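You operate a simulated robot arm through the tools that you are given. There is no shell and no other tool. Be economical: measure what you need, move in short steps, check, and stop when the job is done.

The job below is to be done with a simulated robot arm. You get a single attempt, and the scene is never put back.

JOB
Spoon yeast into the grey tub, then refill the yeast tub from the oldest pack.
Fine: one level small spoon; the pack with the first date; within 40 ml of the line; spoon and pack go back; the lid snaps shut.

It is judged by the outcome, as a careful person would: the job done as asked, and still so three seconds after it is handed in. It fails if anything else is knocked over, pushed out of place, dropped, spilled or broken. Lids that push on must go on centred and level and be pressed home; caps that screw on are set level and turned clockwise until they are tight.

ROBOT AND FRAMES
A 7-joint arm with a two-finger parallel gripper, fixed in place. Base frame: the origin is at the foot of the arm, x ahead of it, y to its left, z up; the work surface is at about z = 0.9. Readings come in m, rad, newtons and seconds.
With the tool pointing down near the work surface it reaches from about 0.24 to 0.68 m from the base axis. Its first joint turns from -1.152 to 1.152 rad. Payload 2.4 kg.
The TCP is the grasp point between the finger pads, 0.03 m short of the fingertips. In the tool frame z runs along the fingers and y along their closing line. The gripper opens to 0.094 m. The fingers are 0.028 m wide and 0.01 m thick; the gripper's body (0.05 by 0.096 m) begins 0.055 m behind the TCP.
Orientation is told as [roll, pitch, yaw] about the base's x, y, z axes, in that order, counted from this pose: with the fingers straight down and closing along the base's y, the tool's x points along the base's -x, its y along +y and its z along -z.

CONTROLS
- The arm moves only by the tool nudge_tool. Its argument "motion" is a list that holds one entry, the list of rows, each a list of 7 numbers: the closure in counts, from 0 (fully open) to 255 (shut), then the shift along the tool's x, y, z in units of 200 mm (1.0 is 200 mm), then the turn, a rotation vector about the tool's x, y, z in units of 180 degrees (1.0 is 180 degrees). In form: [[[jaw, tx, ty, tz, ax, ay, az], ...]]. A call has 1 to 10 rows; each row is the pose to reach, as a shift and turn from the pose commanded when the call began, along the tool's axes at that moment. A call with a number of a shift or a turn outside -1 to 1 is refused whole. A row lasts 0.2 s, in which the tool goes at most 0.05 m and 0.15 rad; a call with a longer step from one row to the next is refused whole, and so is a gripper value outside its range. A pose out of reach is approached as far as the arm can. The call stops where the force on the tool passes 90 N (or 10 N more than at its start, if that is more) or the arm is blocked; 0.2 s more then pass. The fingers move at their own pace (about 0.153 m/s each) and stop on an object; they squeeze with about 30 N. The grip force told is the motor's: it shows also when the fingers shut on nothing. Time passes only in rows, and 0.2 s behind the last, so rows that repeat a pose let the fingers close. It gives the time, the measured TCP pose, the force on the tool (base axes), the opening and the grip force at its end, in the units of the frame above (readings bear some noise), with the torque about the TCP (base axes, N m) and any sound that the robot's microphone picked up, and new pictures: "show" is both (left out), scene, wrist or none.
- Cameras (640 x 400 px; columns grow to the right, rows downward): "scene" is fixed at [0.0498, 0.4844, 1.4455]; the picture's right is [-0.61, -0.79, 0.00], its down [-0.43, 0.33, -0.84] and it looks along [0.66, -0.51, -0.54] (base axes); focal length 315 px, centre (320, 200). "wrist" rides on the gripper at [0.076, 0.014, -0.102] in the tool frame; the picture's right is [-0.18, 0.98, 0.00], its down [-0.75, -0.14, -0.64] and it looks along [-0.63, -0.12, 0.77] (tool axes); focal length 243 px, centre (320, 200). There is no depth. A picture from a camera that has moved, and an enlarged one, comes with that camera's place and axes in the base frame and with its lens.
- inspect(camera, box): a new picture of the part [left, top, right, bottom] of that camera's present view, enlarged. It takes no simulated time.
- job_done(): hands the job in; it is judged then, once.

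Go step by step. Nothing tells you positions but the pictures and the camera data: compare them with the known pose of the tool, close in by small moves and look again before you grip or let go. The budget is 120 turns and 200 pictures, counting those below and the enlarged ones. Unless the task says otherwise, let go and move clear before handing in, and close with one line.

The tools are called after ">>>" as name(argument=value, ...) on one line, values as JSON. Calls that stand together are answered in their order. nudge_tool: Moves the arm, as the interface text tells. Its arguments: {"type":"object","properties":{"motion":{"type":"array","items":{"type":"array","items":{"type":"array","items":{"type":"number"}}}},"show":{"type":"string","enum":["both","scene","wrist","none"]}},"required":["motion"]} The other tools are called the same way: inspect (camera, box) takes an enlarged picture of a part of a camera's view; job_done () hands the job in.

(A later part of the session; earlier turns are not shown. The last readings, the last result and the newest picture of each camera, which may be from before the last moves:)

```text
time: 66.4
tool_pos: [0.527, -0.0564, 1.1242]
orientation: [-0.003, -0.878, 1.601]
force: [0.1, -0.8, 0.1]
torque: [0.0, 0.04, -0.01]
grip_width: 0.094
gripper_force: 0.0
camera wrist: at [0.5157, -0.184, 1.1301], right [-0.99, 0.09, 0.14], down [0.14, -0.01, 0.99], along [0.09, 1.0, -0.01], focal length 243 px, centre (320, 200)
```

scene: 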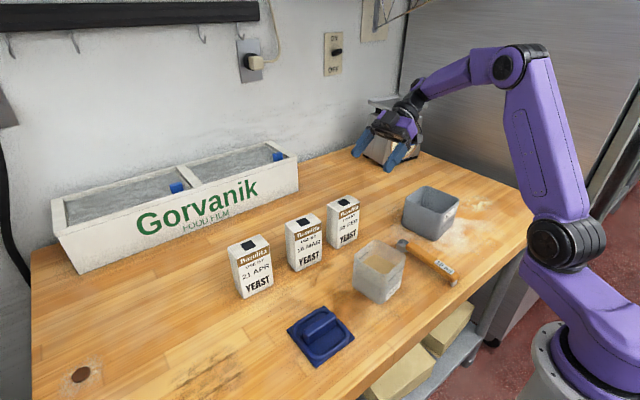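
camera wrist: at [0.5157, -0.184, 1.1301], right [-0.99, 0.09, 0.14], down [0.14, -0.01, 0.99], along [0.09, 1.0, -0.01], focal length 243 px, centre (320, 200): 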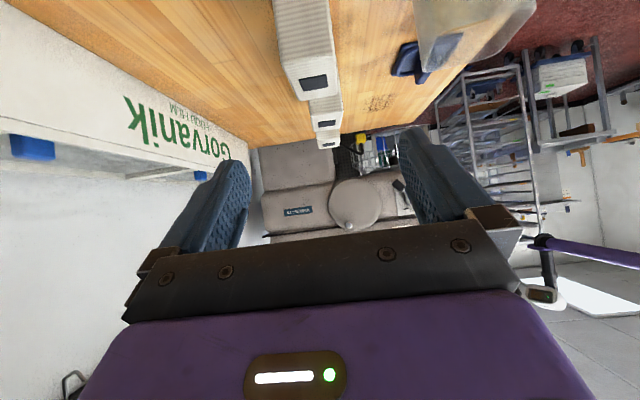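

The pack's top hole triangulates to (0.5275, 0.041, 1.02). The approach line is good, so I'll go to a pre-grasp pose and then advance along the tool axis.

>>> nudge_tool(motion=[[[0, 0.09, 0, 0.1, 0, 0, 0], [0, 0.18, -0.005, 0.2, 0, 0, 0], [0, 0.273, -0.0155, 0.297, 0, 0, 0], [0, 0.273, -0.0155, 0.4, 0, 0, 0], [0, 0.273, -0.0155, 0.5, 0, 0, 0], [0, 0.273, -0.0155, 0.5, 0, 0, 0]]], show="both")

>>> inspect(camera="scene", box=[310, 130, 430, 260])

```text
time: 67.8
tool_pos: [0.5284, -0.0139, 1.0164]
orientation: [-0.002, -0.874, 1.601]
force: [0.6, 0.0, 0.1]
torque: [-0.02, 0.01, 0.0]
grip_width: 0.0938
gripper_force: 0.1
camera wrist: at [0.5177, -0.1426, 1.0236], right [-0.99, 0.09, 0.14], down [0.14, 0.0, 0.99], along [0.09, 1.0, -0.01], focal length 243 px, centre (320, 200)
```

scene: 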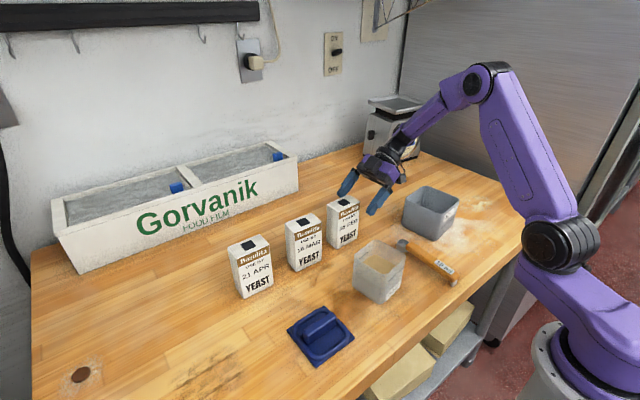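
wrist: 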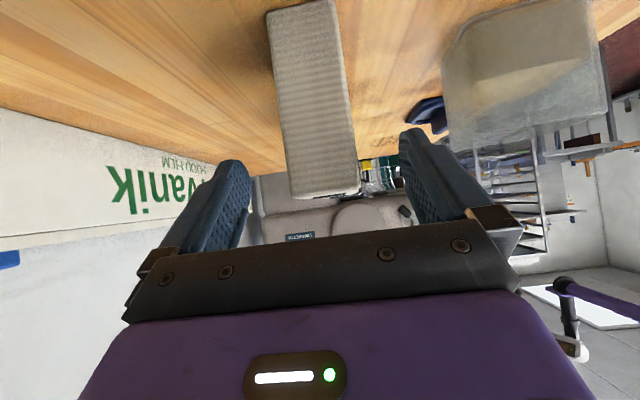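

```text
3.08 times, centred on (370, 195) of scene
camera zoom: at [0.0498, 0.4844, 1.4455], right [-0.61, -0.79, 0.0], down [-0.43, 0.33, -0.84], along [0.66, -0.51, -0.54], focal length 970 px, centre (166, 215)
```

zoom: 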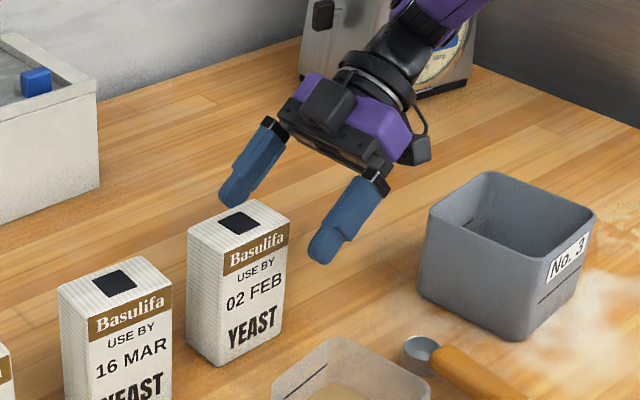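

Aligned. I'll advance the remaining 55 mm or so.

>>> nudge_tool(motion=[[[0, 0, 0, 0.1, 0, 0, 0], [0, 0, 0, 0.2, 0, 0, 0], [0, 0, 0, 0.28, 0, 0, 0], [0, 0, 0, 0.28, 0, 0, 0]]], show="wrist")

>>> inspect(camera="scene", box=[310, 150, 430, 260])

```text
time: 68.8
tool_pos: [0.5273, 0.0286, 0.9813]
orientation: [0.0, -0.875, 1.6]
force: [-0.3, -0.1, 0.6]
torque: [0.0, 0.0, -0.01]
grip_width: 0.0938
gripper_force: 0.0
camera wrist: at [0.5172, -0.0994, 0.9883], right [-0.99, 0.09, 0.14], down [0.14, 0.0, 0.99], along [0.09, 1.0, -0.01], focal length 243 px, centre (320, 200)
```

wrist: 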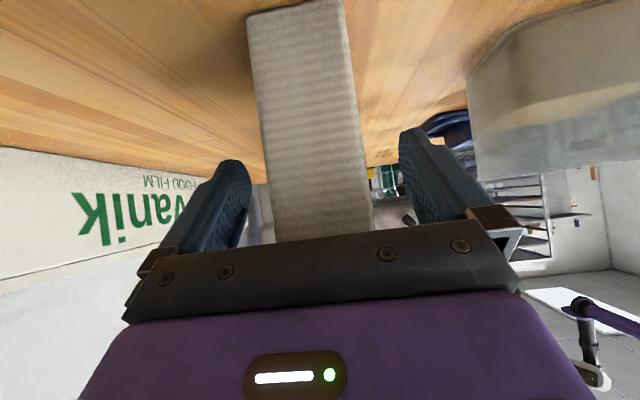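

```text
3.64 times, centred on (370, 205) of scene
camera zoom: at [0.0498, 0.4844, 1.4455], right [-0.61, -0.79, 0.0], down [-0.43, 0.33, -0.84], along [0.66, -0.51, -0.54], focal length 1147 px, centre (138, 182)
```

zoom: 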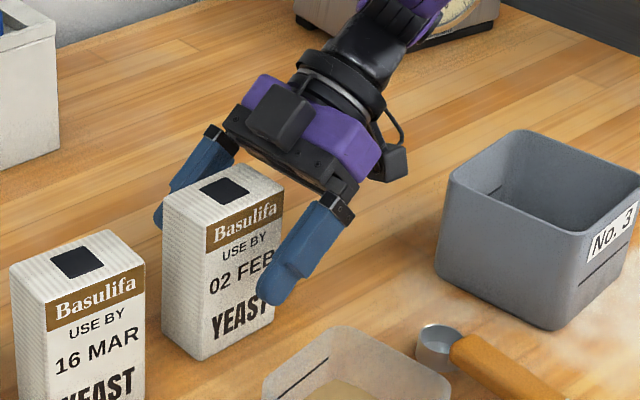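

>>> nudge_tool(motion=[[[80, 0, 0, 0, 0, 0, 0], [120, 0, 0, 0, 0, 0, 0], [160, 0, 0, 0, 0, 0, 0], [255, 0, 0, 0, 0, 0, 0], [255, 0, 0, 0, 0, 0, 0], [255, 0, 0, 0, 0, 0, 0]]], show="wrist")

>>> inspect(camera="scene", box=[310, 150, 430, 260])

```text
time: 70.2
tool_pos: [0.5284, 0.0288, 0.981]
orientation: [-0.002, -0.874, 1.601]
force: [0.1, 0.7, 0.2]
torque: [-0.03, 0.01, 0.02]
grip_width: 0.0481
gripper_force: 30.1
camera wrist: at [0.5172, -0.0997, 0.9884], right [-0.99, 0.09, 0.14], down [0.14, 0.0, 0.99], along [0.09, 1.0, -0.01], focal length 243 px, centre (320, 200)
```

wrist: 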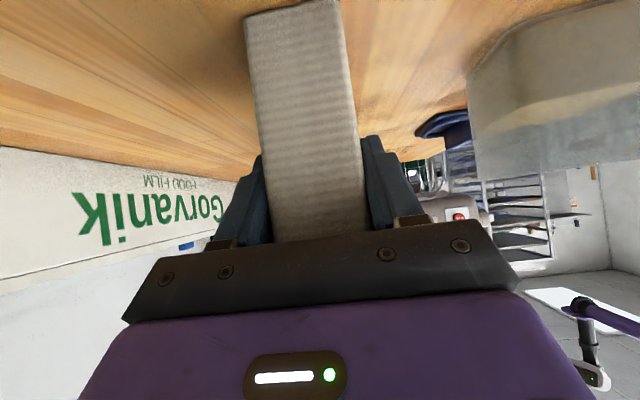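

```text
3.64 times, centred on (370, 205) of scene
camera zoom: at [0.0498, 0.4844, 1.4455], right [-0.61, -0.79, 0.0], down [-0.43, 0.33, -0.84], along [0.66, -0.51, -0.54], focal length 1147 px, centre (138, 182)
```

zoom: 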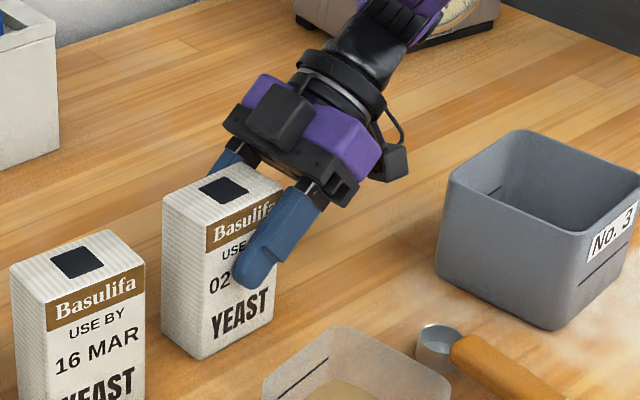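

Gripped at 48 mm. I'll lift straight up slowly.

>>> nudge_tool(motion=[[[255, -0.05, 0, -0.042, 0, 0, 0], [255, -0.15, 0, -0.125, 0, 0, 0], [255, -0.28, 0, -0.234, 0, 0, 0], [255, -0.4, 0, -0.334, 0, 0, 0], [255, -0.52, 0, -0.435, 0, 0, 0], [255, -0.64, 0, -0.535, 0, 0, 0], [255, -0.74, 0, -0.618, 0, 0, 0], [255, -0.767, 0, -0.641, 0, 0, 0], [255, -0.767, 0, -0.641, 0, 0, 0]]], show="scene")

>>> inspect(camera="scene", box=[310, 70, 430, 200])

```text
time: 72.2
tool_pos: [0.5266, 0.0281, 1.1812]
orientation: [-0.001, -0.875, 1.6]
force: [0.0, -0.7, -0.1]
torque: [-0.03, -0.03, 0.03]
grip_width: 0.0486
gripper_force: 30.2
```

scene: 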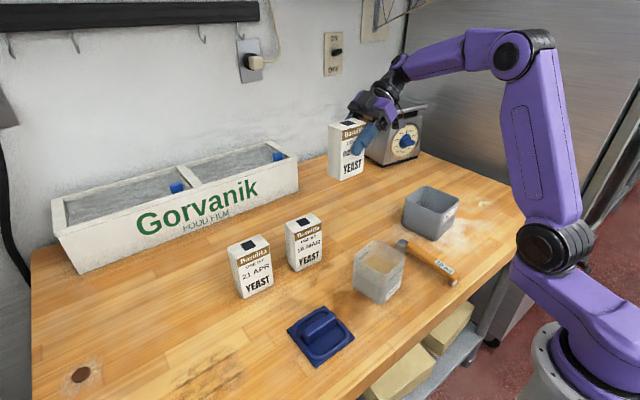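

```text
3.08 times, centred on (370, 135) of scene
camera zoom: at [0.0498, 0.4844, 1.4455], right [-0.61, -0.79, 0.0], down [-0.43, 0.33, -0.84], along [0.66, -0.51, -0.54], focal length 970 px, centre (166, 400)
```

zoom: 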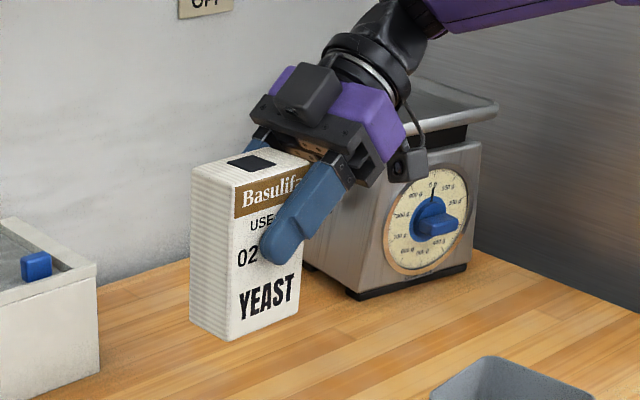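

The pack is held level. I'll carry it upright to beside and above the yeast tub, keeping it at z 1.15.

>>> nudge_tool(motion=[[[255, 0, 0.08, 0.02, 0, 0, 0], [255, 0, 0.2, 0.06, 0, 0, 0], [255, 0, 0.35, 0.1, 0, 0, 0], [255, 0, 0.5, 0.14, 0, 0, 0], [255, 0, 0.65, 0.18, 0, 0, 0], [255, 0, 0.77, 0.22, 0, 0, 0], [255, 0, 0.83, 0.238, 0, 0, 0], [255, 0, 0.83, 0.238, 0, 0, 0]]], show="scene")

```text
time: 74.0
tool_pos: [0.3598, 0.0598, 1.15]
orientation: [-0.002, -0.874, 1.601]
force: [-0.1, -0.3, -0.8]
torque: [-0.02, 0.02, 0.02]
grip_width: 0.0485
gripper_force: 29.9
```

scene: 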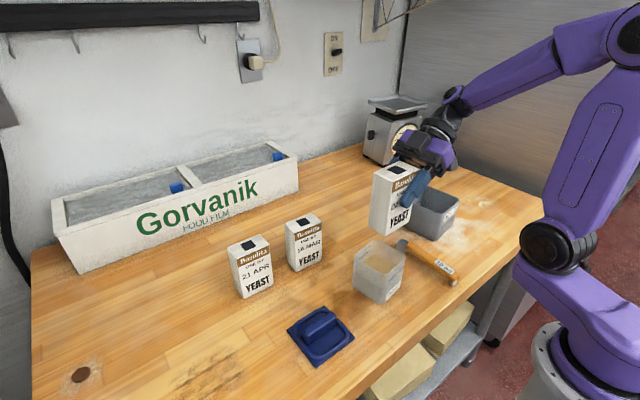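

Reachable. I'll begin tilting over the tub to 50° (tool vertical), then look.

>>> nudge_tool(motion=[[[255, 0.05, 0, 0.017, 0, 0.046, 0], [255, 0.1, 0, 0.034, 0, 0.092, 0], [255, 0.15, 0, 0.052, 0, 0.138, 0], [255, 0.2, 0, 0.069, 0, 0.184, 0], [255, 0.25, 0, 0.086, 0, 0.23, 0], [255, 0.304, 0, 0.104, 0, 0.276, 0], [255, 0.304, 0, 0.104, 0, 0.276, 0]]], show="scene")

>>> inspect(camera="scene", box=[340, 140, 460, 310])

```text
time: 75.6
tool_pos: [0.3604, 0.0369, 1.0902]
orientation: [-0.001, -0.005, 1.599]
force: [0.5, 0.0, 0.0]
torque: [0.03, 0.02, 0.02]
grip_width: 0.0485
gripper_force: 30.2
```

scene: 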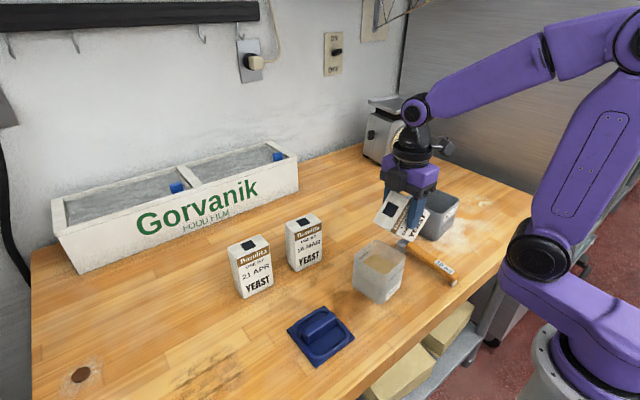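

```text
2.35 times, centred on (400, 225) of scene
camera zoom: at [0.0498, 0.4844, 1.4455], right [-0.61, -0.79, 0.0], down [-0.43, 0.33, -0.84], along [0.66, -0.51, -0.54], focal length 742 px, centre (132, 141)
```

zoom: 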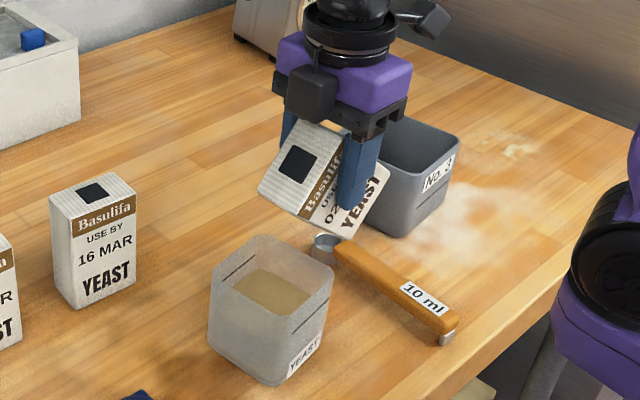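

No flow yet at 50°. I'll continue to about 90° in steps.

>>> nudge_tool(motion=[[[255, -0.007, 0, 0.025, 0, 0.045, 0], [255, -0.015, 0, 0.05, 0, 0.09, 0], [255, -0.02, 0, 0.075, 0, 0.135, 0], [255, -0.02, 0, 0.075, 0, 0.135, 0]]], show="none")

>>> inspect(camera="scene", box=[340, 170, 440, 310])

```text
time: 76.6
tool_pos: [0.3613, 0.041, 1.0746]
orientation: [-0.002, 0.418, 1.599]
force: [0.0, -0.4, -0.4]
torque: [0.01, 0.02, 0.03]
grip_width: 0.0483
gripper_force: 30.2
```

```text
2.86 times, centred on (390, 240) of scene
camera zoom: at [0.0498, 0.4844, 1.4455], right [-0.61, -0.79, 0.0], down [-0.43, 0.33, -0.84], along [0.66, -0.51, -0.54], focal length 901 px, centre (120, 86)
```

zoom: 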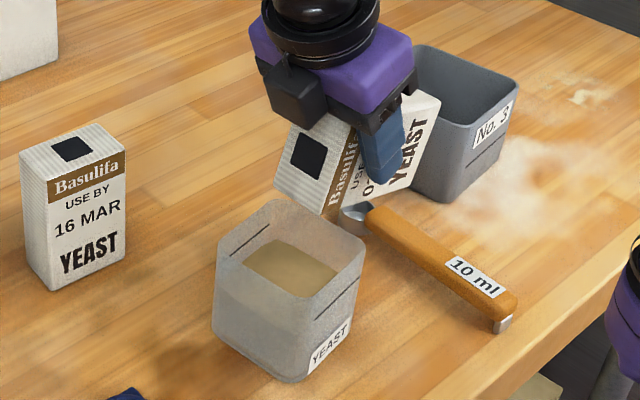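

>>> nudge_tool(motion=[[[255, -0.013, 0, -0.011, 0, 0.04, 0], [255, -0.027, 0, -0.022, 0, 0.075, 0], [255, -0.03, 0, -0.03, 0, 0.095, 0]]], show="none")

>>> inspect(camera="scene", box=[340, 190, 420, 310])

```text
time: 77.4
tool_pos: [0.3624, 0.051, 1.0797]
orientation: [-0.004, 0.718, 1.598]
force: [0.0, -0.1, -0.7]
torque: [0.04, 0.0, -0.02]
grip_width: 0.0485
gripper_force: 29.6
```

```text
3.33 times, centred on (380, 250) of scene
camera zoom: at [0.0498, 0.4844, 1.4455], right [-0.61, -0.79, 0.0], down [-0.43, 0.33, -0.84], along [0.66, -0.51, -0.54], focal length 1051 px, centre (120, 33)
```

zoom: 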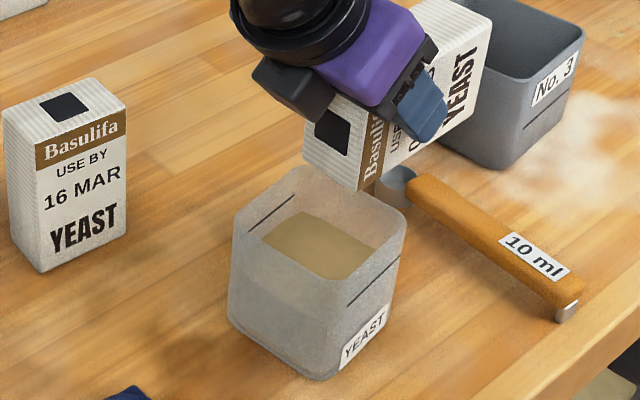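

No flow at about 91°. I'll go on to about 103°.

>>> nudge_tool(motion=[[[255, -0.012, 0, -0.01, 0, 0.035, 0], [255, -0.023, 0, -0.02, 0, 0.07, 0], [255, -0.023, 0, -0.02, 0, 0.07, 0]]], show="none")

>>> inspect(camera="scene", box=[340, 190, 420, 310])

```text
time: 78.2
tool_pos: [0.3605, 0.0557, 1.079]
orientation: [-0.004, 0.939, 1.597]
force: [-0.1, -0.2, -0.2]
torque: [0.0, 0.03, -0.02]
grip_width: 0.0484
gripper_force: 29.8
```

```text
3.33 times, centred on (380, 250) of scene
camera zoom: at [0.0498, 0.4844, 1.4455], right [-0.61, -0.79, 0.0], down [-0.43, 0.33, -0.84], along [0.66, -0.51, -0.54], focal length 1051 px, centre (120, 33)
```

zoom: 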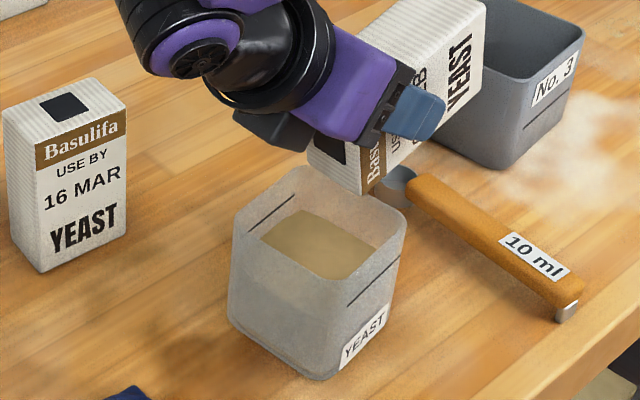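

>>> nudge_tool(motion=[[[255, 0, 0, -0.016, 0, 0.025, 0], [255, 0, 0, -0.032, 0, 0.045, 0], [255, 0, 0, -0.032, 0, 0.045, 0]]], show="none")

>>> inspect(camera="scene", box=[340, 190, 420, 310])

```text
time: 79.0
tool_pos: [0.3587, 0.0612, 1.0826]
orientation: [-0.005, 1.078, 1.595]
force: [0.3, 0.7, -0.7]
torque: [0.0, 0.01, 0.01]
grip_width: 0.0479
gripper_force: 29.5
```

```text
3.33 times, centred on (380, 250) of scene
camera zoom: at [0.0498, 0.4844, 1.4455], right [-0.61, -0.79, 0.0], down [-0.43, 0.33, -0.84], along [0.66, -0.51, -0.54], focal length 1051 px, centre (120, 33)
```

zoom: 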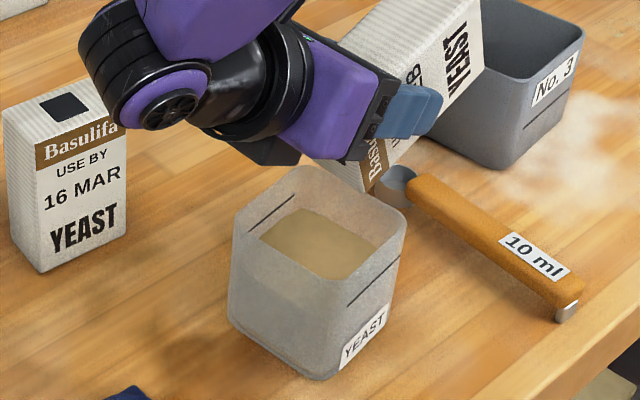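

The level may be rising slightly. I'll wait about a second here and compare.

>>> nudge_tool(motion=[[[255, 0, 0, 0, 0, 0, 0], [255, 0, 0, 0, 0, 0, 0], [255, 0, 0, 0, 0, 0, 0], [255, 0, 0, 0, 0, 0, 0], [255, 0, 0, 0, 0, 0, 0]]], show="none")

>>> inspect(camera="scene", box=[340, 190, 420, 310])

```text
time: 80.2
tool_pos: [0.3609, 0.0611, 1.0823]
orientation: [-0.002, 1.077, 1.596]
force: [1.1, -0.2, -0.3]
torque: [0.02, -0.01, 0.01]
grip_width: 0.0487
gripper_force: 30.4
```

```text
3.33 times, centred on (380, 250) of scene
camera zoom: at [0.0498, 0.4844, 1.4455], right [-0.61, -0.79, 0.0], down [-0.43, 0.33, -0.84], along [0.66, -0.51, -0.54], focal length 1051 px, centre (120, 33)
```

zoom: 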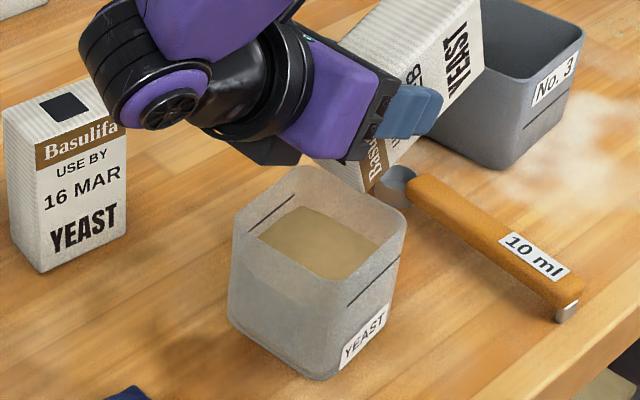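

It's flowing steadily, about 3 mm per second. The level is still roughly 10 mm below the line, so I'll hold 2 s more.

>>> nudge_tool(motion=[[[255, 0, 0, 0, 0, 0, 0], [255, 0, 0, 0, 0, 0, 0], [255, 0, 0, 0, 0, 0, 0], [255, 0, 0, 0, 0, 0, 0], [255, 0, 0, 0, 0, 0, 0], [255, 0, 0, 0, 0, 0, 0], [255, 0, 0, 0, 0, 0, 0], [255, 0, 0, 0, 0, 0, 0]]], show="none")

>>> inspect(camera="scene", box=[345, 225, 410, 305])

```text
time: 82.0
tool_pos: [0.3605, 0.0611, 1.0828]
orientation: [-0.003, 1.077, 1.596]
force: [-0.1, -1.1, -0.9]
torque: [-0.03, -0.03, -0.01]
grip_width: 0.0482
gripper_force: 29.7
```

```text
5.00 times, centred on (378, 265) of scene
camera zoom: at [0.0498, 0.4844, 1.4455], right [-0.61, -0.79, 0.0], down [-0.43, 0.33, -0.84], along [0.66, -0.51, -0.54], focal length 1577 px, centre (32, -125)
```

zoom: 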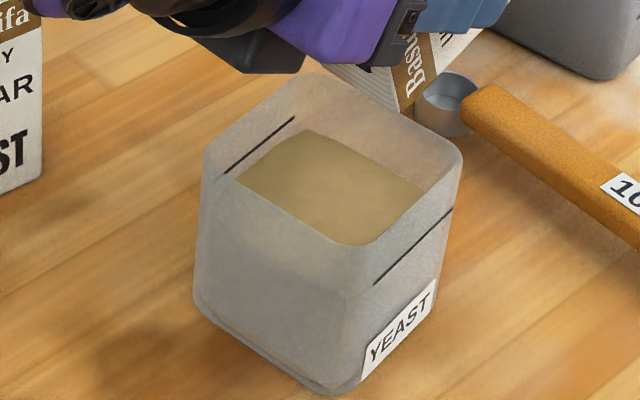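

It's still about 11 mm below the line and the flow is slowing. I'll tilt 7° more.

>>> nudge_tool(motion=[[[255, 0, 0, -0.01, 0, 0.02, 0], [255, 0, 0, -0.02, 0, 0.039, 0], [255, 0, 0, -0.02, 0, 0.039, 0], [255, 0, 0, -0.02, 0, 0.039, 0], [255, 0, 0, -0.02, 0, 0.039, 0], [255, 0, 0, -0.02, 0, 0.039, 0]]], show="none")

>>> inspect(camera="scene", box=[345, 225, 410, 305])

```text
time: 83.4
tool_pos: [0.3605, 0.0638, 1.0842]
orientation: [-0.003, 1.199, 1.595]
force: [0.0, -0.1, -1.0]
torque: [0.01, -0.01, 0.01]
grip_width: 0.0484
gripper_force: 30.1
```

```text
5.00 times, centred on (378, 265) of scene
camera zoom: at [0.0498, 0.4844, 1.4455], right [-0.61, -0.79, 0.0], down [-0.43, 0.33, -0.84], along [0.66, -0.51, -0.54], focal length 1577 px, centre (32, -125)
```

zoom: 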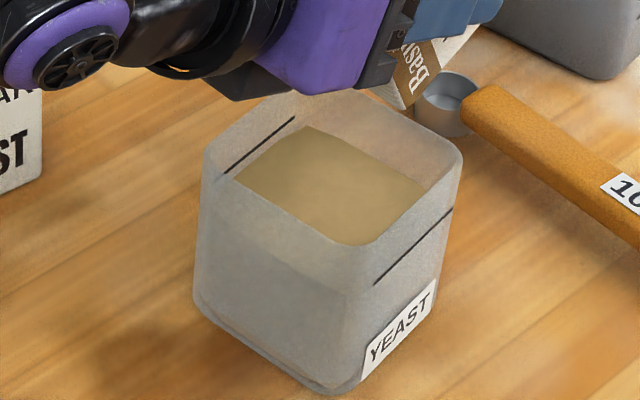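

>>> nudge_tool(motion=[[[255, 0, 0, 0, 0, 0, 0], [255, 0, 0, 0, 0, 0, 0], [255, 0, 0, 0, 0, 0, 0], [255, 0, 0, 0, 0, 0, 0], [255, 0, 0, 0, 0, 0, 0], [255, 0, 0, 0, 0, 0, 0], [255, 0, 0, 0, 0, 0, 0], [255, 0, 0, 0, 0, 0, 0]]], show="none")

>>> inspect(camera="scene", box=[345, 225, 410, 305])

```text
time: 85.2
tool_pos: [0.3602, 0.0647, 1.0846]
orientation: [-0.004, 1.198, 1.594]
force: [0.0, -0.4, 0.3]
torque: [-0.01, 0.0, -0.05]
grip_width: 0.0485
gripper_force: 30.0
```

```text
5.00 times, centred on (378, 265) of scene
camera zoom: at [0.0498, 0.4844, 1.4455], right [-0.61, -0.79, 0.0], down [-0.43, 0.33, -0.84], along [0.66, -0.51, -0.54], focal length 1577 px, centre (32, -125)
```

zoom: 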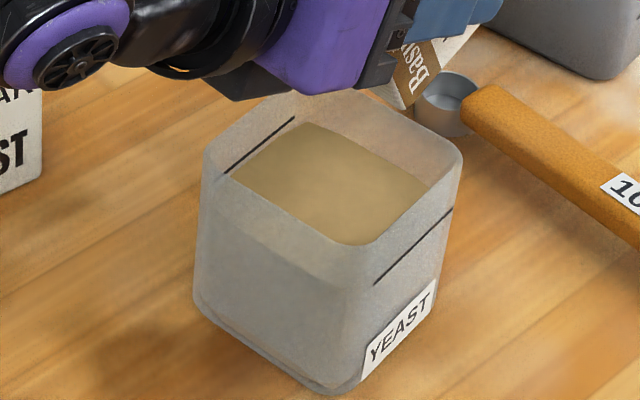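

>>> nudge_tool(motion=[[[255, 0, 0, -0.005, 0, 0.015, 0], [255, 0, 0, -0.01, 0, 0.028, 0], [255, 0, 0, -0.01, 0, 0.028, 0], [255, 0, 0, -0.01, 0, 0.028, 0], [255, 0, 0, -0.01, 0, 0.028, 0], [255, 0, 0, -0.01, 0, 0.028, 0], [255, 0, 0, -0.01, 0, 0.028, 0], [255, 0, 0, -0.01, 0, 0.028, 0], [255, 0, 0, -0.01, 0, 0.028, 0], [255, 0, 0, -0.01, 0, 0.028, 0]]], show="none")

>>> inspect(camera="scene", box=[345, 225, 410, 305])

```text
time: 87.4
tool_pos: [0.3605, 0.0672, 1.0843]
orientation: [-0.006, 1.287, 1.594]
force: [0.9, -0.9, -0.2]
torque: [0.03, 0.04, 0.0]
grip_width: 0.0484
gripper_force: 29.5
```

```text
5.00 times, centred on (378, 265) of scene
camera zoom: at [0.0498, 0.4844, 1.4455], right [-0.61, -0.79, 0.0], down [-0.43, 0.33, -0.84], along [0.66, -0.51, -0.54], focal length 1577 px, centre (32, -125)
```

zoom: 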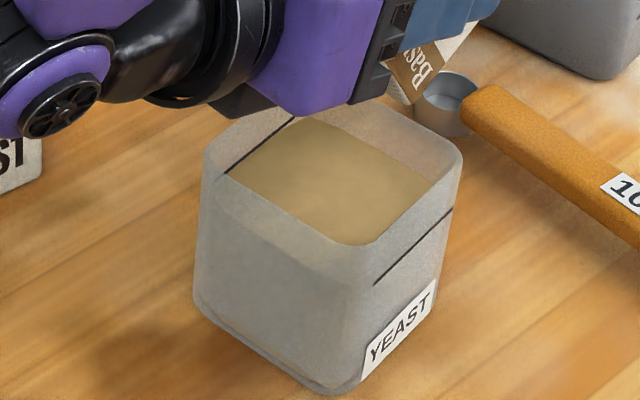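

About 4 mm below the line now. I'll hold another 1.4 s or so.

>>> nudge_tool(motion=[[[255, 0, 0, 0, 0, 0, 0], [255, 0, 0, 0, 0, 0, 0], [255, 0, 0, 0, 0, 0, 0], [255, 0, 0, 0, 0, 0, 0], [255, 0, 0, 0, 0, 0, 0], [255, 0, 0, 0, 0, 0, 0]]], show="none")

>>> inspect(camera="scene", box=[345, 225, 410, 305])

```text
time: 88.8
tool_pos: [0.3604, 0.0664, 1.0852]
orientation: [-0.007, 1.287, 1.594]
force: [0.0, -0.2, -0.2]
torque: [0.0, 0.01, 0.0]
grip_width: 0.0484
gripper_force: 29.7
```

```text
5.00 times, centred on (378, 265) of scene
camera zoom: at [0.0498, 0.4844, 1.4455], right [-0.61, -0.79, 0.0], down [-0.43, 0.33, -0.84], along [0.66, -0.51, -0.54], focal length 1577 px, centre (32, -125)
```

zoom: 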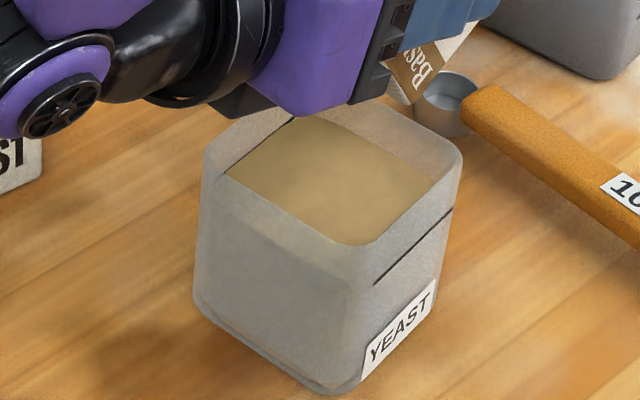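

The yeast is essentially at the line, so I'll tilt the pack back now.

>>> nudge_tool(motion=[[[255, 0.006, 0, 0.02, 0, -0.046, 0], [255, 0.012, 0, 0.043, 0, -0.092, 0], [255, 0.018, 0, 0.062, 0, -0.138, 0], [255, 0.024, 0, 0.082, 0, -0.184, 0], [255, 0.03, 0, 0.1, 0, -0.23, 0], [255, 0.035, 0, 0.12, 0, -0.276, 0], [255, 0.04, 0, 0.13, 0, -0.322, 0], [255, 0.05, 0, 0.135, 0, -0.368, 0], [255, 0.06, 0, 0.135, 0, -0.41, 0], [255, 0.06, 0, 0.135, 0, -0.41, 0]]], show="scene")

>>> inspect(camera="scene", box=[340, 200, 430, 310])

```text
time: 91.0
tool_pos: [0.3623, 0.0364, 1.0892]
orientation: [-0.002, -0.001, 1.6]
force: [-0.5, -0.2, 0.0]
torque: [0.02, 0.01, 0.0]
grip_width: 0.0486
gripper_force: 29.9
```

scene: 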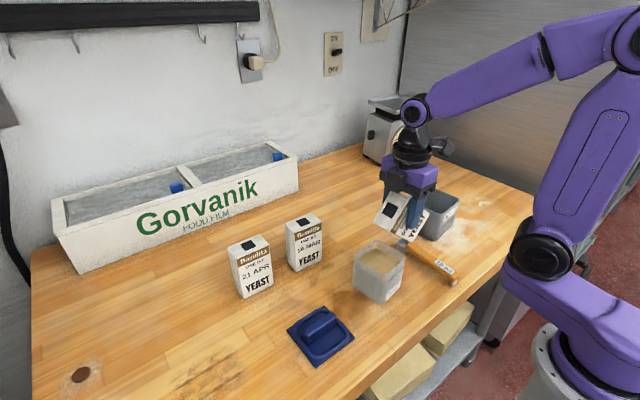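

```text
3.64 times, centred on (385, 255) of scene
camera zoom: at [0.0498, 0.4844, 1.4455], right [-0.61, -0.79, 0.0], down [-0.43, 0.33, -0.84], along [0.66, -0.51, -0.54], focal length 1147 px, centre (84, 0)
```

zoom: 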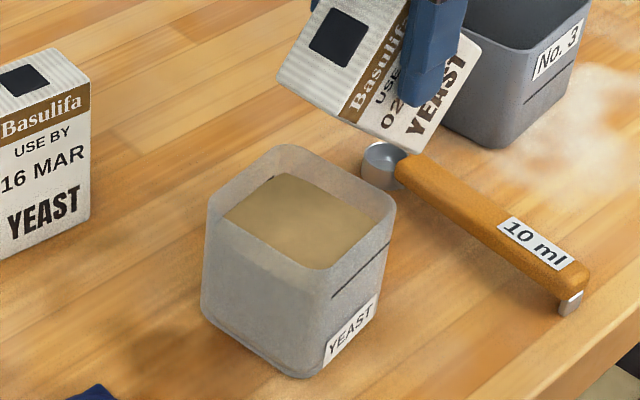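

>>> inspect(camera="scene", box=[345, 230, 410, 305])

>>> inspect(camera="wrist", box=[0, 0, 640, 400])

```text
5.33 times, centred on (378, 268) of scene
camera zoom: at [0.0498, 0.4844, 1.4455], right [-0.61, -0.79, 0.0], down [-0.43, 0.33, -0.84], along [0.66, -0.51, -0.54], focal length 1682 px, centre (13, -160)
```

zoom: 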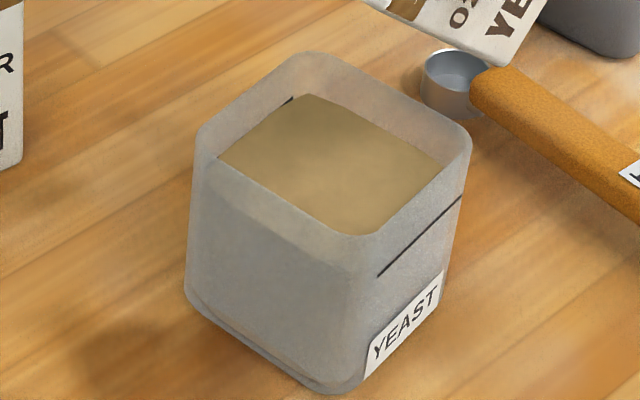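

```text
1.00 times, centred on (320, 200) of wrist (not enlarged: the box is as wide or as high as the picture)
camera zoom: at [0.3493, -0.0401, 1.191], right [-0.99, 0.16, 0.0], down [0.12, 0.76, 0.64], along [0.1, 0.64, -0.77], focal length 243 px, centre (320, 200)
```

zoom: 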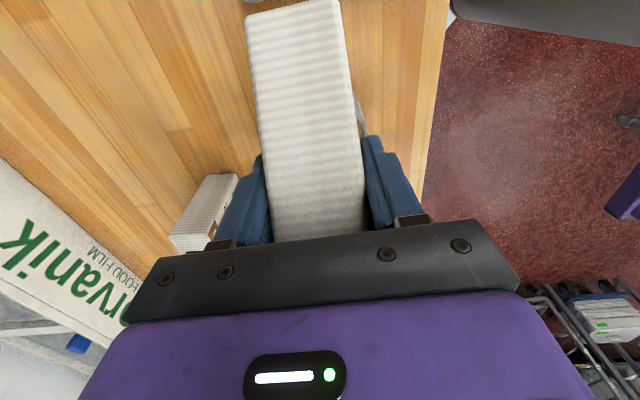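

The yeast sits right at the line. Next I'll bring the pack upright while rising, then return it to its place.

>>> nudge_tool(motion=[[[255, -0.02, 0, -0.06, 0, -0.046, 0], [255, -0.04, 0, -0.12, 0, -0.092, 0], [255, -0.06, 0, -0.18, 0, -0.138, 0], [255, -0.08, 0, -0.24, 0, -0.184, 0], [255, -0.1, 0, -0.3, 0, -0.232, 0], [255, -0.117, 0, -0.32, 0, -0.2779, 0], [255, -0.117, 0, -0.32, 0, -0.2779, 0]]], show="none")

```text
time: 92.6
tool_pos: [0.3619, 0.0598, 1.1542]
orientation: [-0.004, -0.876, 1.6]
force: [0.3, -0.5, 0.0]
torque: [0.0, -0.02, -0.03]
grip_width: 0.0485
gripper_force: 29.8
```

>>> nudge_tool(motion=[[[255, 0.02, -0.1, -0.01, 0, 0, 0], [255, 0.06, -0.25, -0.02, 0, 0, 0], [255, 0.1, -0.42, -0.035, 0, 0, 0], [255, 0.14, -0.6, -0.05, 0, 0, 0], [255, 0.17, -0.75, -0.065, 0, 0, 0], [255, 0.19, -0.825, -0.0725, 0, 0, 0], [255, 0.19, -0.825, -0.0725, 0, 0, 0]]], show="scene")

```text
time: 94.2
tool_pos: [0.5265, 0.0292, 1.1337]
orientation: [-0.001, -0.874, 1.6]
force: [0.0, -0.7, -0.2]
torque: [0.0, 0.01, 0.01]
grip_width: 0.0485
gripper_force: 29.5
```

scene: 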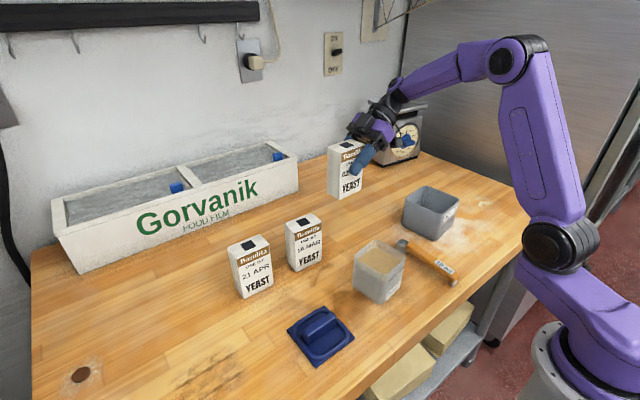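

>>> nudge_tool(motion=[[[255, 0.13, -0.006, 0.109, 0, 0, 0], [255, 0.26, -0.006, 0.218, 0, 0, 0], [255, 0.38, -0.006, 0.318, 0, 0, 0], [255, 0.48, -0.006, 0.401, 0, 0, 0], [255, 0.545, -0.006, 0.456, 0, 0, 0], [255, 0.571, -0.006, 0.4776, 0, 0, 0], [255, 0.581, -0.006, 0.486, 0, 0, 0], [255, 0.581, -0.006, 0.486, 0, 0, 0]]], show="none")

>>> inspect(camera="scene", box=[310, 150, 430, 260])

```text
time: 96.0
tool_pos: [0.5283, 0.029, 0.9818]
orientation: [-0.002, -0.874, 1.603]
force: [-1.1, 0.8, 5.3]
torque: [-0.11, 0.11, 0.01]
grip_width: 0.0482
gripper_force: 30.3
```

```text
3.64 times, centred on (370, 205) of scene
camera zoom: at [0.0497, 0.4844, 1.4455], right [-0.61, -0.79, 0.0], down [-0.43, 0.33, -0.84], along [0.66, -0.51, -0.54], focal length 1147 px, centre (138, 182)
```

zoom: 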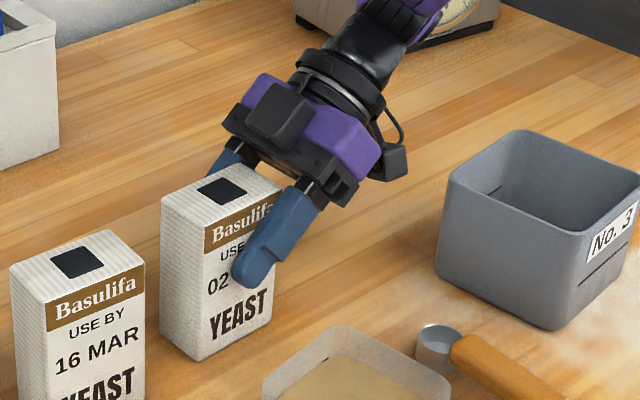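

The pack is back on the table, matching its original spot (5 N of support force). I'll release it and back out along the tool axis.

>>> nudge_tool(motion=[[[150, 0, 0, 0, 0, 0, 0], [60, 0, 0, 0, 0, 0, 0], [0, 0, 0, 0, 0, 0, 0], [0, 0, 0, 0, 0, 0, 0], [0, 0, 0, -0.15, 0, 0, 0], [0, 0, 0, -0.35, 0, 0, 0], [0, 0, 0, -0.55, 0, 0, 0], [0, -0.1, 0, -0.75, 0, 0, 0], [0, -0.2, 0, -0.8, 0, 0, 0]]], show="scene")

>>> inspect(camera="scene", box=[220, 180, 380, 300])

>>> inspect(camera="scene", box=[260, 290, 380, 380])

```text
time: 98.0
tool_pos: [0.5301, -0.0693, 1.1158]
orientation: [-0.001, -0.874, 1.599]
force: [-0.1, 0.5, -0.4]
torque: [0.0, 0.04, 0.01]
grip_width: 0.0939
gripper_force: 0.1
```

scene: 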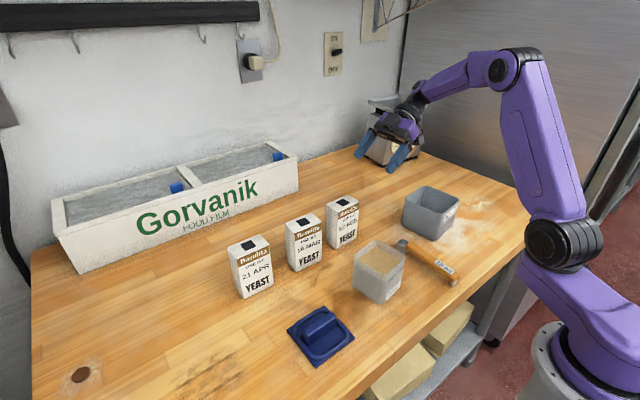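

```text
3.33 times, centred on (300, 240) of scene
camera zoom: at [0.0498, 0.4844, 1.4455], right [-0.61, -0.79, 0.0], down [-0.43, 0.33, -0.84], along [0.66, -0.51, -0.54], focal length 1051 px, centre (387, 67)
```

zoom: 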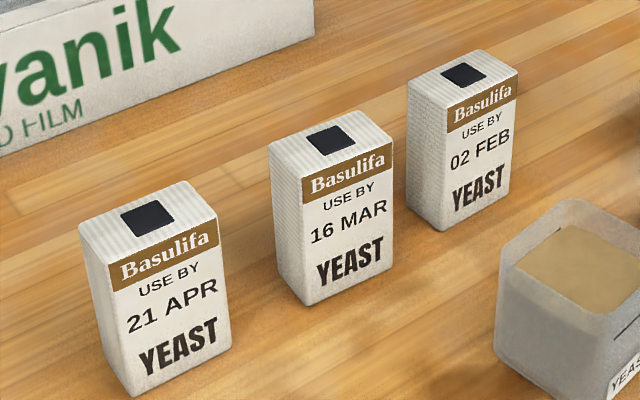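

```text
4.44 times, centred on (320, 335) of scene
camera zoom: at [0.0498, 0.4844, 1.4455], right [-0.61, -0.79, 0.0], down [-0.43, 0.33, -0.84], along [0.66, -0.51, -0.54], focal length 1402 px, centre (320, -400)
```

zoom: 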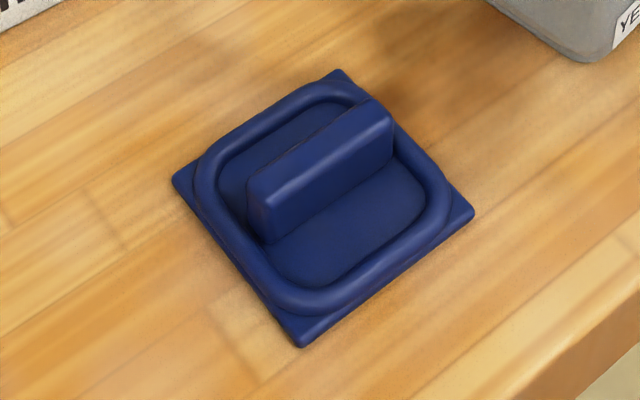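

The packs are all back in place. Next the lid: it is a 94 mm square centred at about (0.341, 0.258), with its handle bar along y. I'll level the tool and travel above it.

>>> nudge_tool(motion=[[[0, -0.06, 0, -0.05, 0, 0.046, 0], [0, -0.12, 0, -0.1, 0, 0.092, 0], [0, -0.2, 0, -0.16, 0, 0.138, 0], [0, -0.28, 0, -0.22, 0, 0.184, 0], [0, -0.34, 0, -0.28, 0, 0.23, 0], [0, -0.38, 0, -0.32, 0, 0.278, 0], [0, -0.38, 0, -0.32, 0, 0.278, 0]]], show="none")

>>> nudge_tool(motion=[[[0, -0.12, 0.12, 0, 0, 0, 0], [0, -0.28, 0.24, 0, 0, 0, 0], [0, -0.44, 0.36, 0, 0, 0, 0], [0, -0.6, 0.48, 0, 0, 0, 0], [0, -0.76, 0.6, 0, 0, 0, 0], [0, -0.9, 0.72, 0, 0, 0, 0], [0, -0.98, 0.85, 0, 0, 0, 0.005], [0, -1.0, 0.92, 0, 0, 0, 0.009], [0, -1.0, 0.92, 0, 0, 0, 0.009]]], show="both")

```text
time: 99.6
tool_pos: [0.5305, -0.0677, 1.2154]
orientation: [0.0, 0.002, 1.597]
force: [0.1, 0.2, -0.9]
torque: [0.02, 0.01, -0.01]
grip_width: 0.094
gripper_force: 0.0
```

```text
time: 101.6
tool_pos: [0.3392, 0.1269, 1.2144]
orientation: [-0.001, -0.001, 1.572]
force: [0.2, -0.6, -0.1]
torque: [-0.02, 0.01, -0.02]
grip_width: 0.0942
gripper_force: 0.1
camera wrist: at [0.3256, 0.0507, 1.3159], right [-0.98, 0.18, 0.0], down [0.14, 0.75, 0.64], along [0.12, 0.63, -0.77], focal length 243 px, centre (320, 200)
```

scene: 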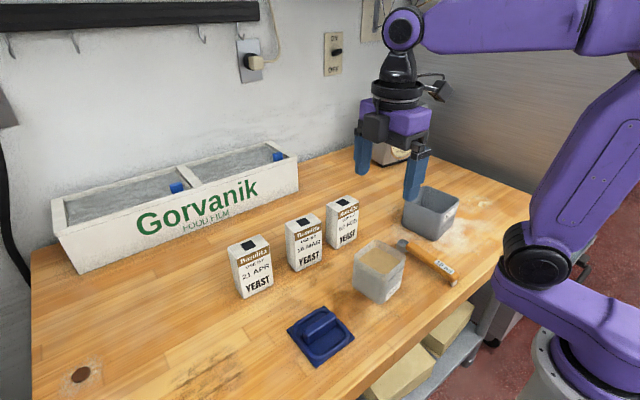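
wrist: 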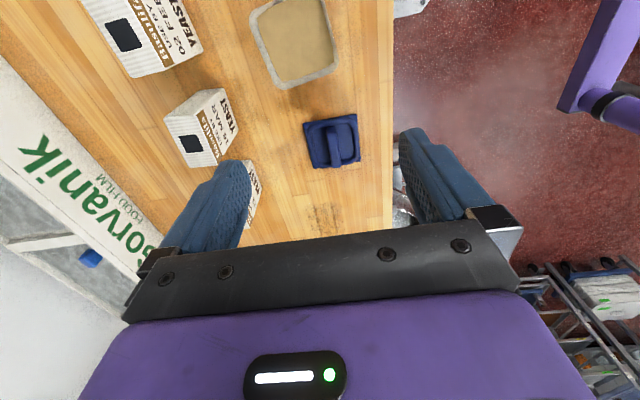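

>>> inspect(camera="wrist", box=[240, 0, 380, 180])

>>> inspect(camera="wrist", box=[295, 105, 375, 175])

```text
2.22 times, centred on (310, 90) of wrist
camera zoom: at [0.3256, 0.0507, 1.3159], right [-0.98, 0.18, 0.0], down [0.14, 0.75, 0.64], along [0.12, 0.63, -0.77], focal length 539 px, centre (342, 444)
```

zoom: 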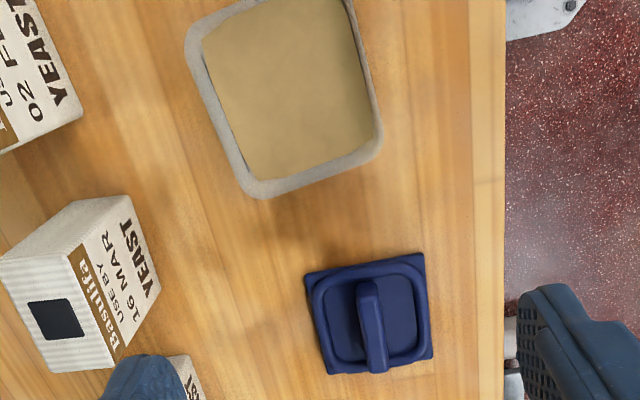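

```text
5.71 times, centred on (335, 140) of wrist
camera zoom: at [0.3256, 0.0507, 1.3159], right [-0.98, 0.18, 0.0], down [0.14, 0.75, 0.64], along [0.12, 0.63, -0.77], focal length 1386 px, centre (234, 543)
```

zoom: 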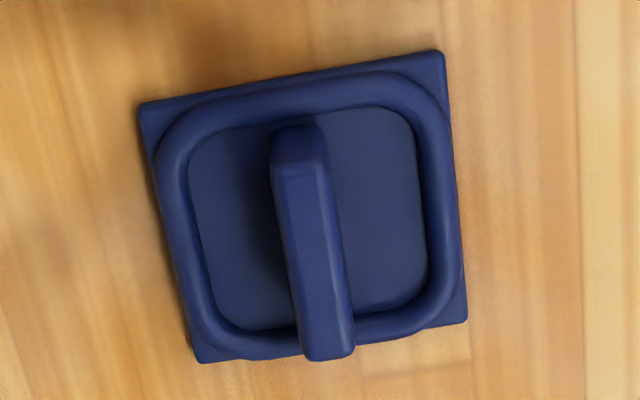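

Lid and tub are consistent between both cameras: the lid centre to tub centre displacement is about (+0.018, -0.172), with a yaw of +5°. I'll go over the lid with the fingers partly closed.

>>> nudge_tool(motion=[[[80, -0.15, 0, 0.1, 0, 0, 0], [120, -0.3, 0, 0.25, 0, 0, 0], [160, -0.45, 0, 0.4, 0, 0, 0], [160, -0.6, 0, 0.55, 0, 0, 0], [160, -0.655, 0, 0.75, 0, 0, 0], [160, -0.655, 0, 0.95, 0, 0, 0], [160, -0.655, 0, 1.0, 0, 0, 0], [160, -0.655, 0, 1.0, 0, 0, 0]]], show="wrist")

>>> inspect(camera="scene", box=[260, 250, 400, 380])

```text
time: 103.4
tool_pos: [0.3415, 0.2584, 1.0144]
orientation: [-0.001, 0.0, 1.572]
force: [-0.4, -0.7, -0.6]
torque: [-0.02, 0.0, 0.0]
grip_width: 0.035
gripper_force: 0.1
camera wrist: at [0.3264, 0.1825, 1.1154], right [-0.98, 0.18, 0.0], down [0.14, 0.75, 0.64], along [0.12, 0.63, -0.77], focal length 243 px, centre (320, 200)
```

wrist: 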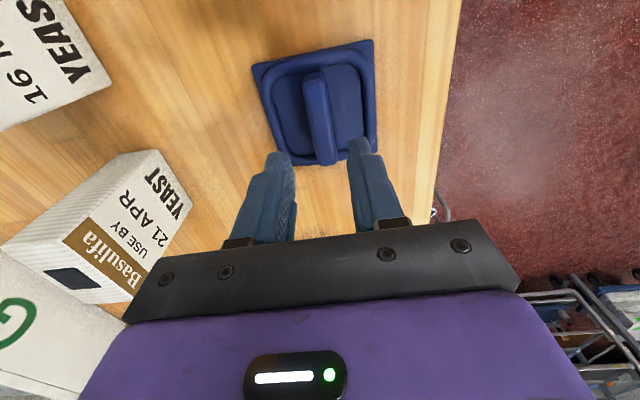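

```text
3.08 times, centred on (330, 315) of scene
camera zoom: at [0.0498, 0.4844, 1.4455], right [-0.61, -0.79, 0.0], down [-0.43, 0.33, -0.84], along [0.66, -0.51, -0.54], focal length 970 px, centre (289, -154)
```

zoom: 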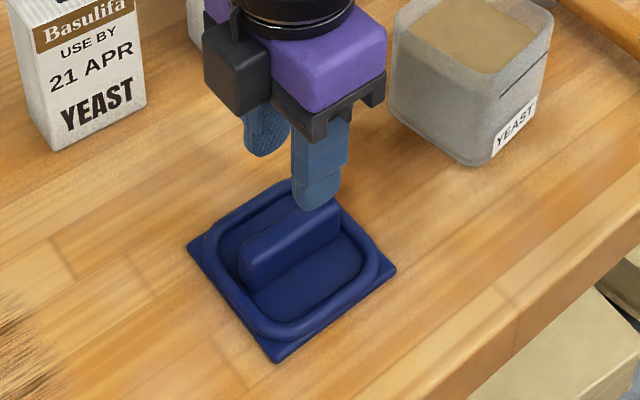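

>>> nudge_tool(motion=[[[160, 0, 0.005, 0.15, 0, 0, 0], [160, 0, 0.005, 0.28, 0, 0, 0], [160, 0, 0.005, 0.345, 0, 0, 0], [160, 0, 0.005, 0.365, 0, 0, 0], [160, 0, 0.005, 0.365, 0, 0, 0]]], show="wrist")

>>> inspect(camera="scene", box=[270, 270, 390, 370])

```text
time: 104.6
tool_pos: [0.3396, 0.2575, 0.9419]
orientation: [-0.003, 0.0, 1.57]
force: [-1.0, -0.9, 12.0]
torque: [-0.08, 0.1, -0.01]
grip_width: 0.0351
gripper_force: 0.1
camera wrist: at [0.3254, 0.182, 1.044], right [-0.98, 0.18, 0.0], down [0.14, 0.75, 0.64], along [0.12, 0.63, -0.77], focal length 243 px, centre (320, 200)
```

wrist: 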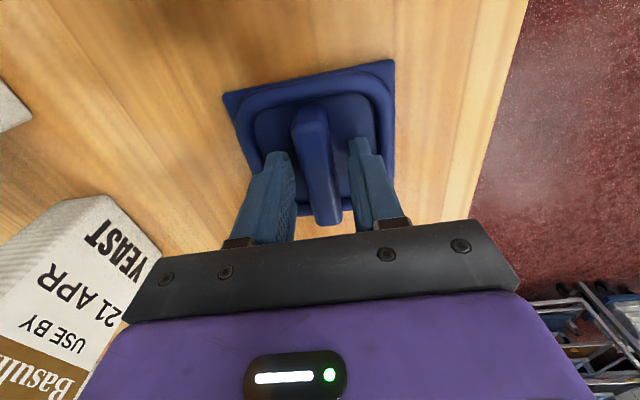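

```text
4.00 times, centred on (330, 320) of scene
camera zoom: at [0.0497, 0.4842, 1.4456], right [-0.61, -0.79, 0.0], down [-0.43, 0.33, -0.84], along [0.66, -0.51, -0.54], focal length 1262 px, centre (280, -280)
```

zoom: 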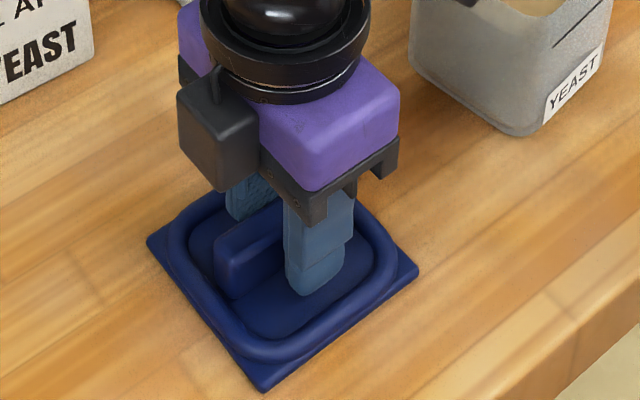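

The fingertips touch the lid plate inside the ring, with the handle between them. I'll raise 2 mm and close.

>>> nudge_tool(motion=[[[160, 0, 0, -0.012, 0, 0, 0], [200, 0, 0, -0.012, 0, 0, 0], [255, 0, 0, -0.012, 0, 0, 0], [255, 0, 0, -0.012, 0, 0, 0], [255, 0, 0, -0.012, 0, 0, 0]]], show="none")

```text
time: 105.8
tool_pos: [0.3396, 0.2601, 0.9429]
orientation: [-0.002, 0.0, 1.572]
force: [0.2, 0.2, 0.6]
torque: [0.0, 0.0, 0.01]
grip_width: 0.017
gripper_force: 29.7
```

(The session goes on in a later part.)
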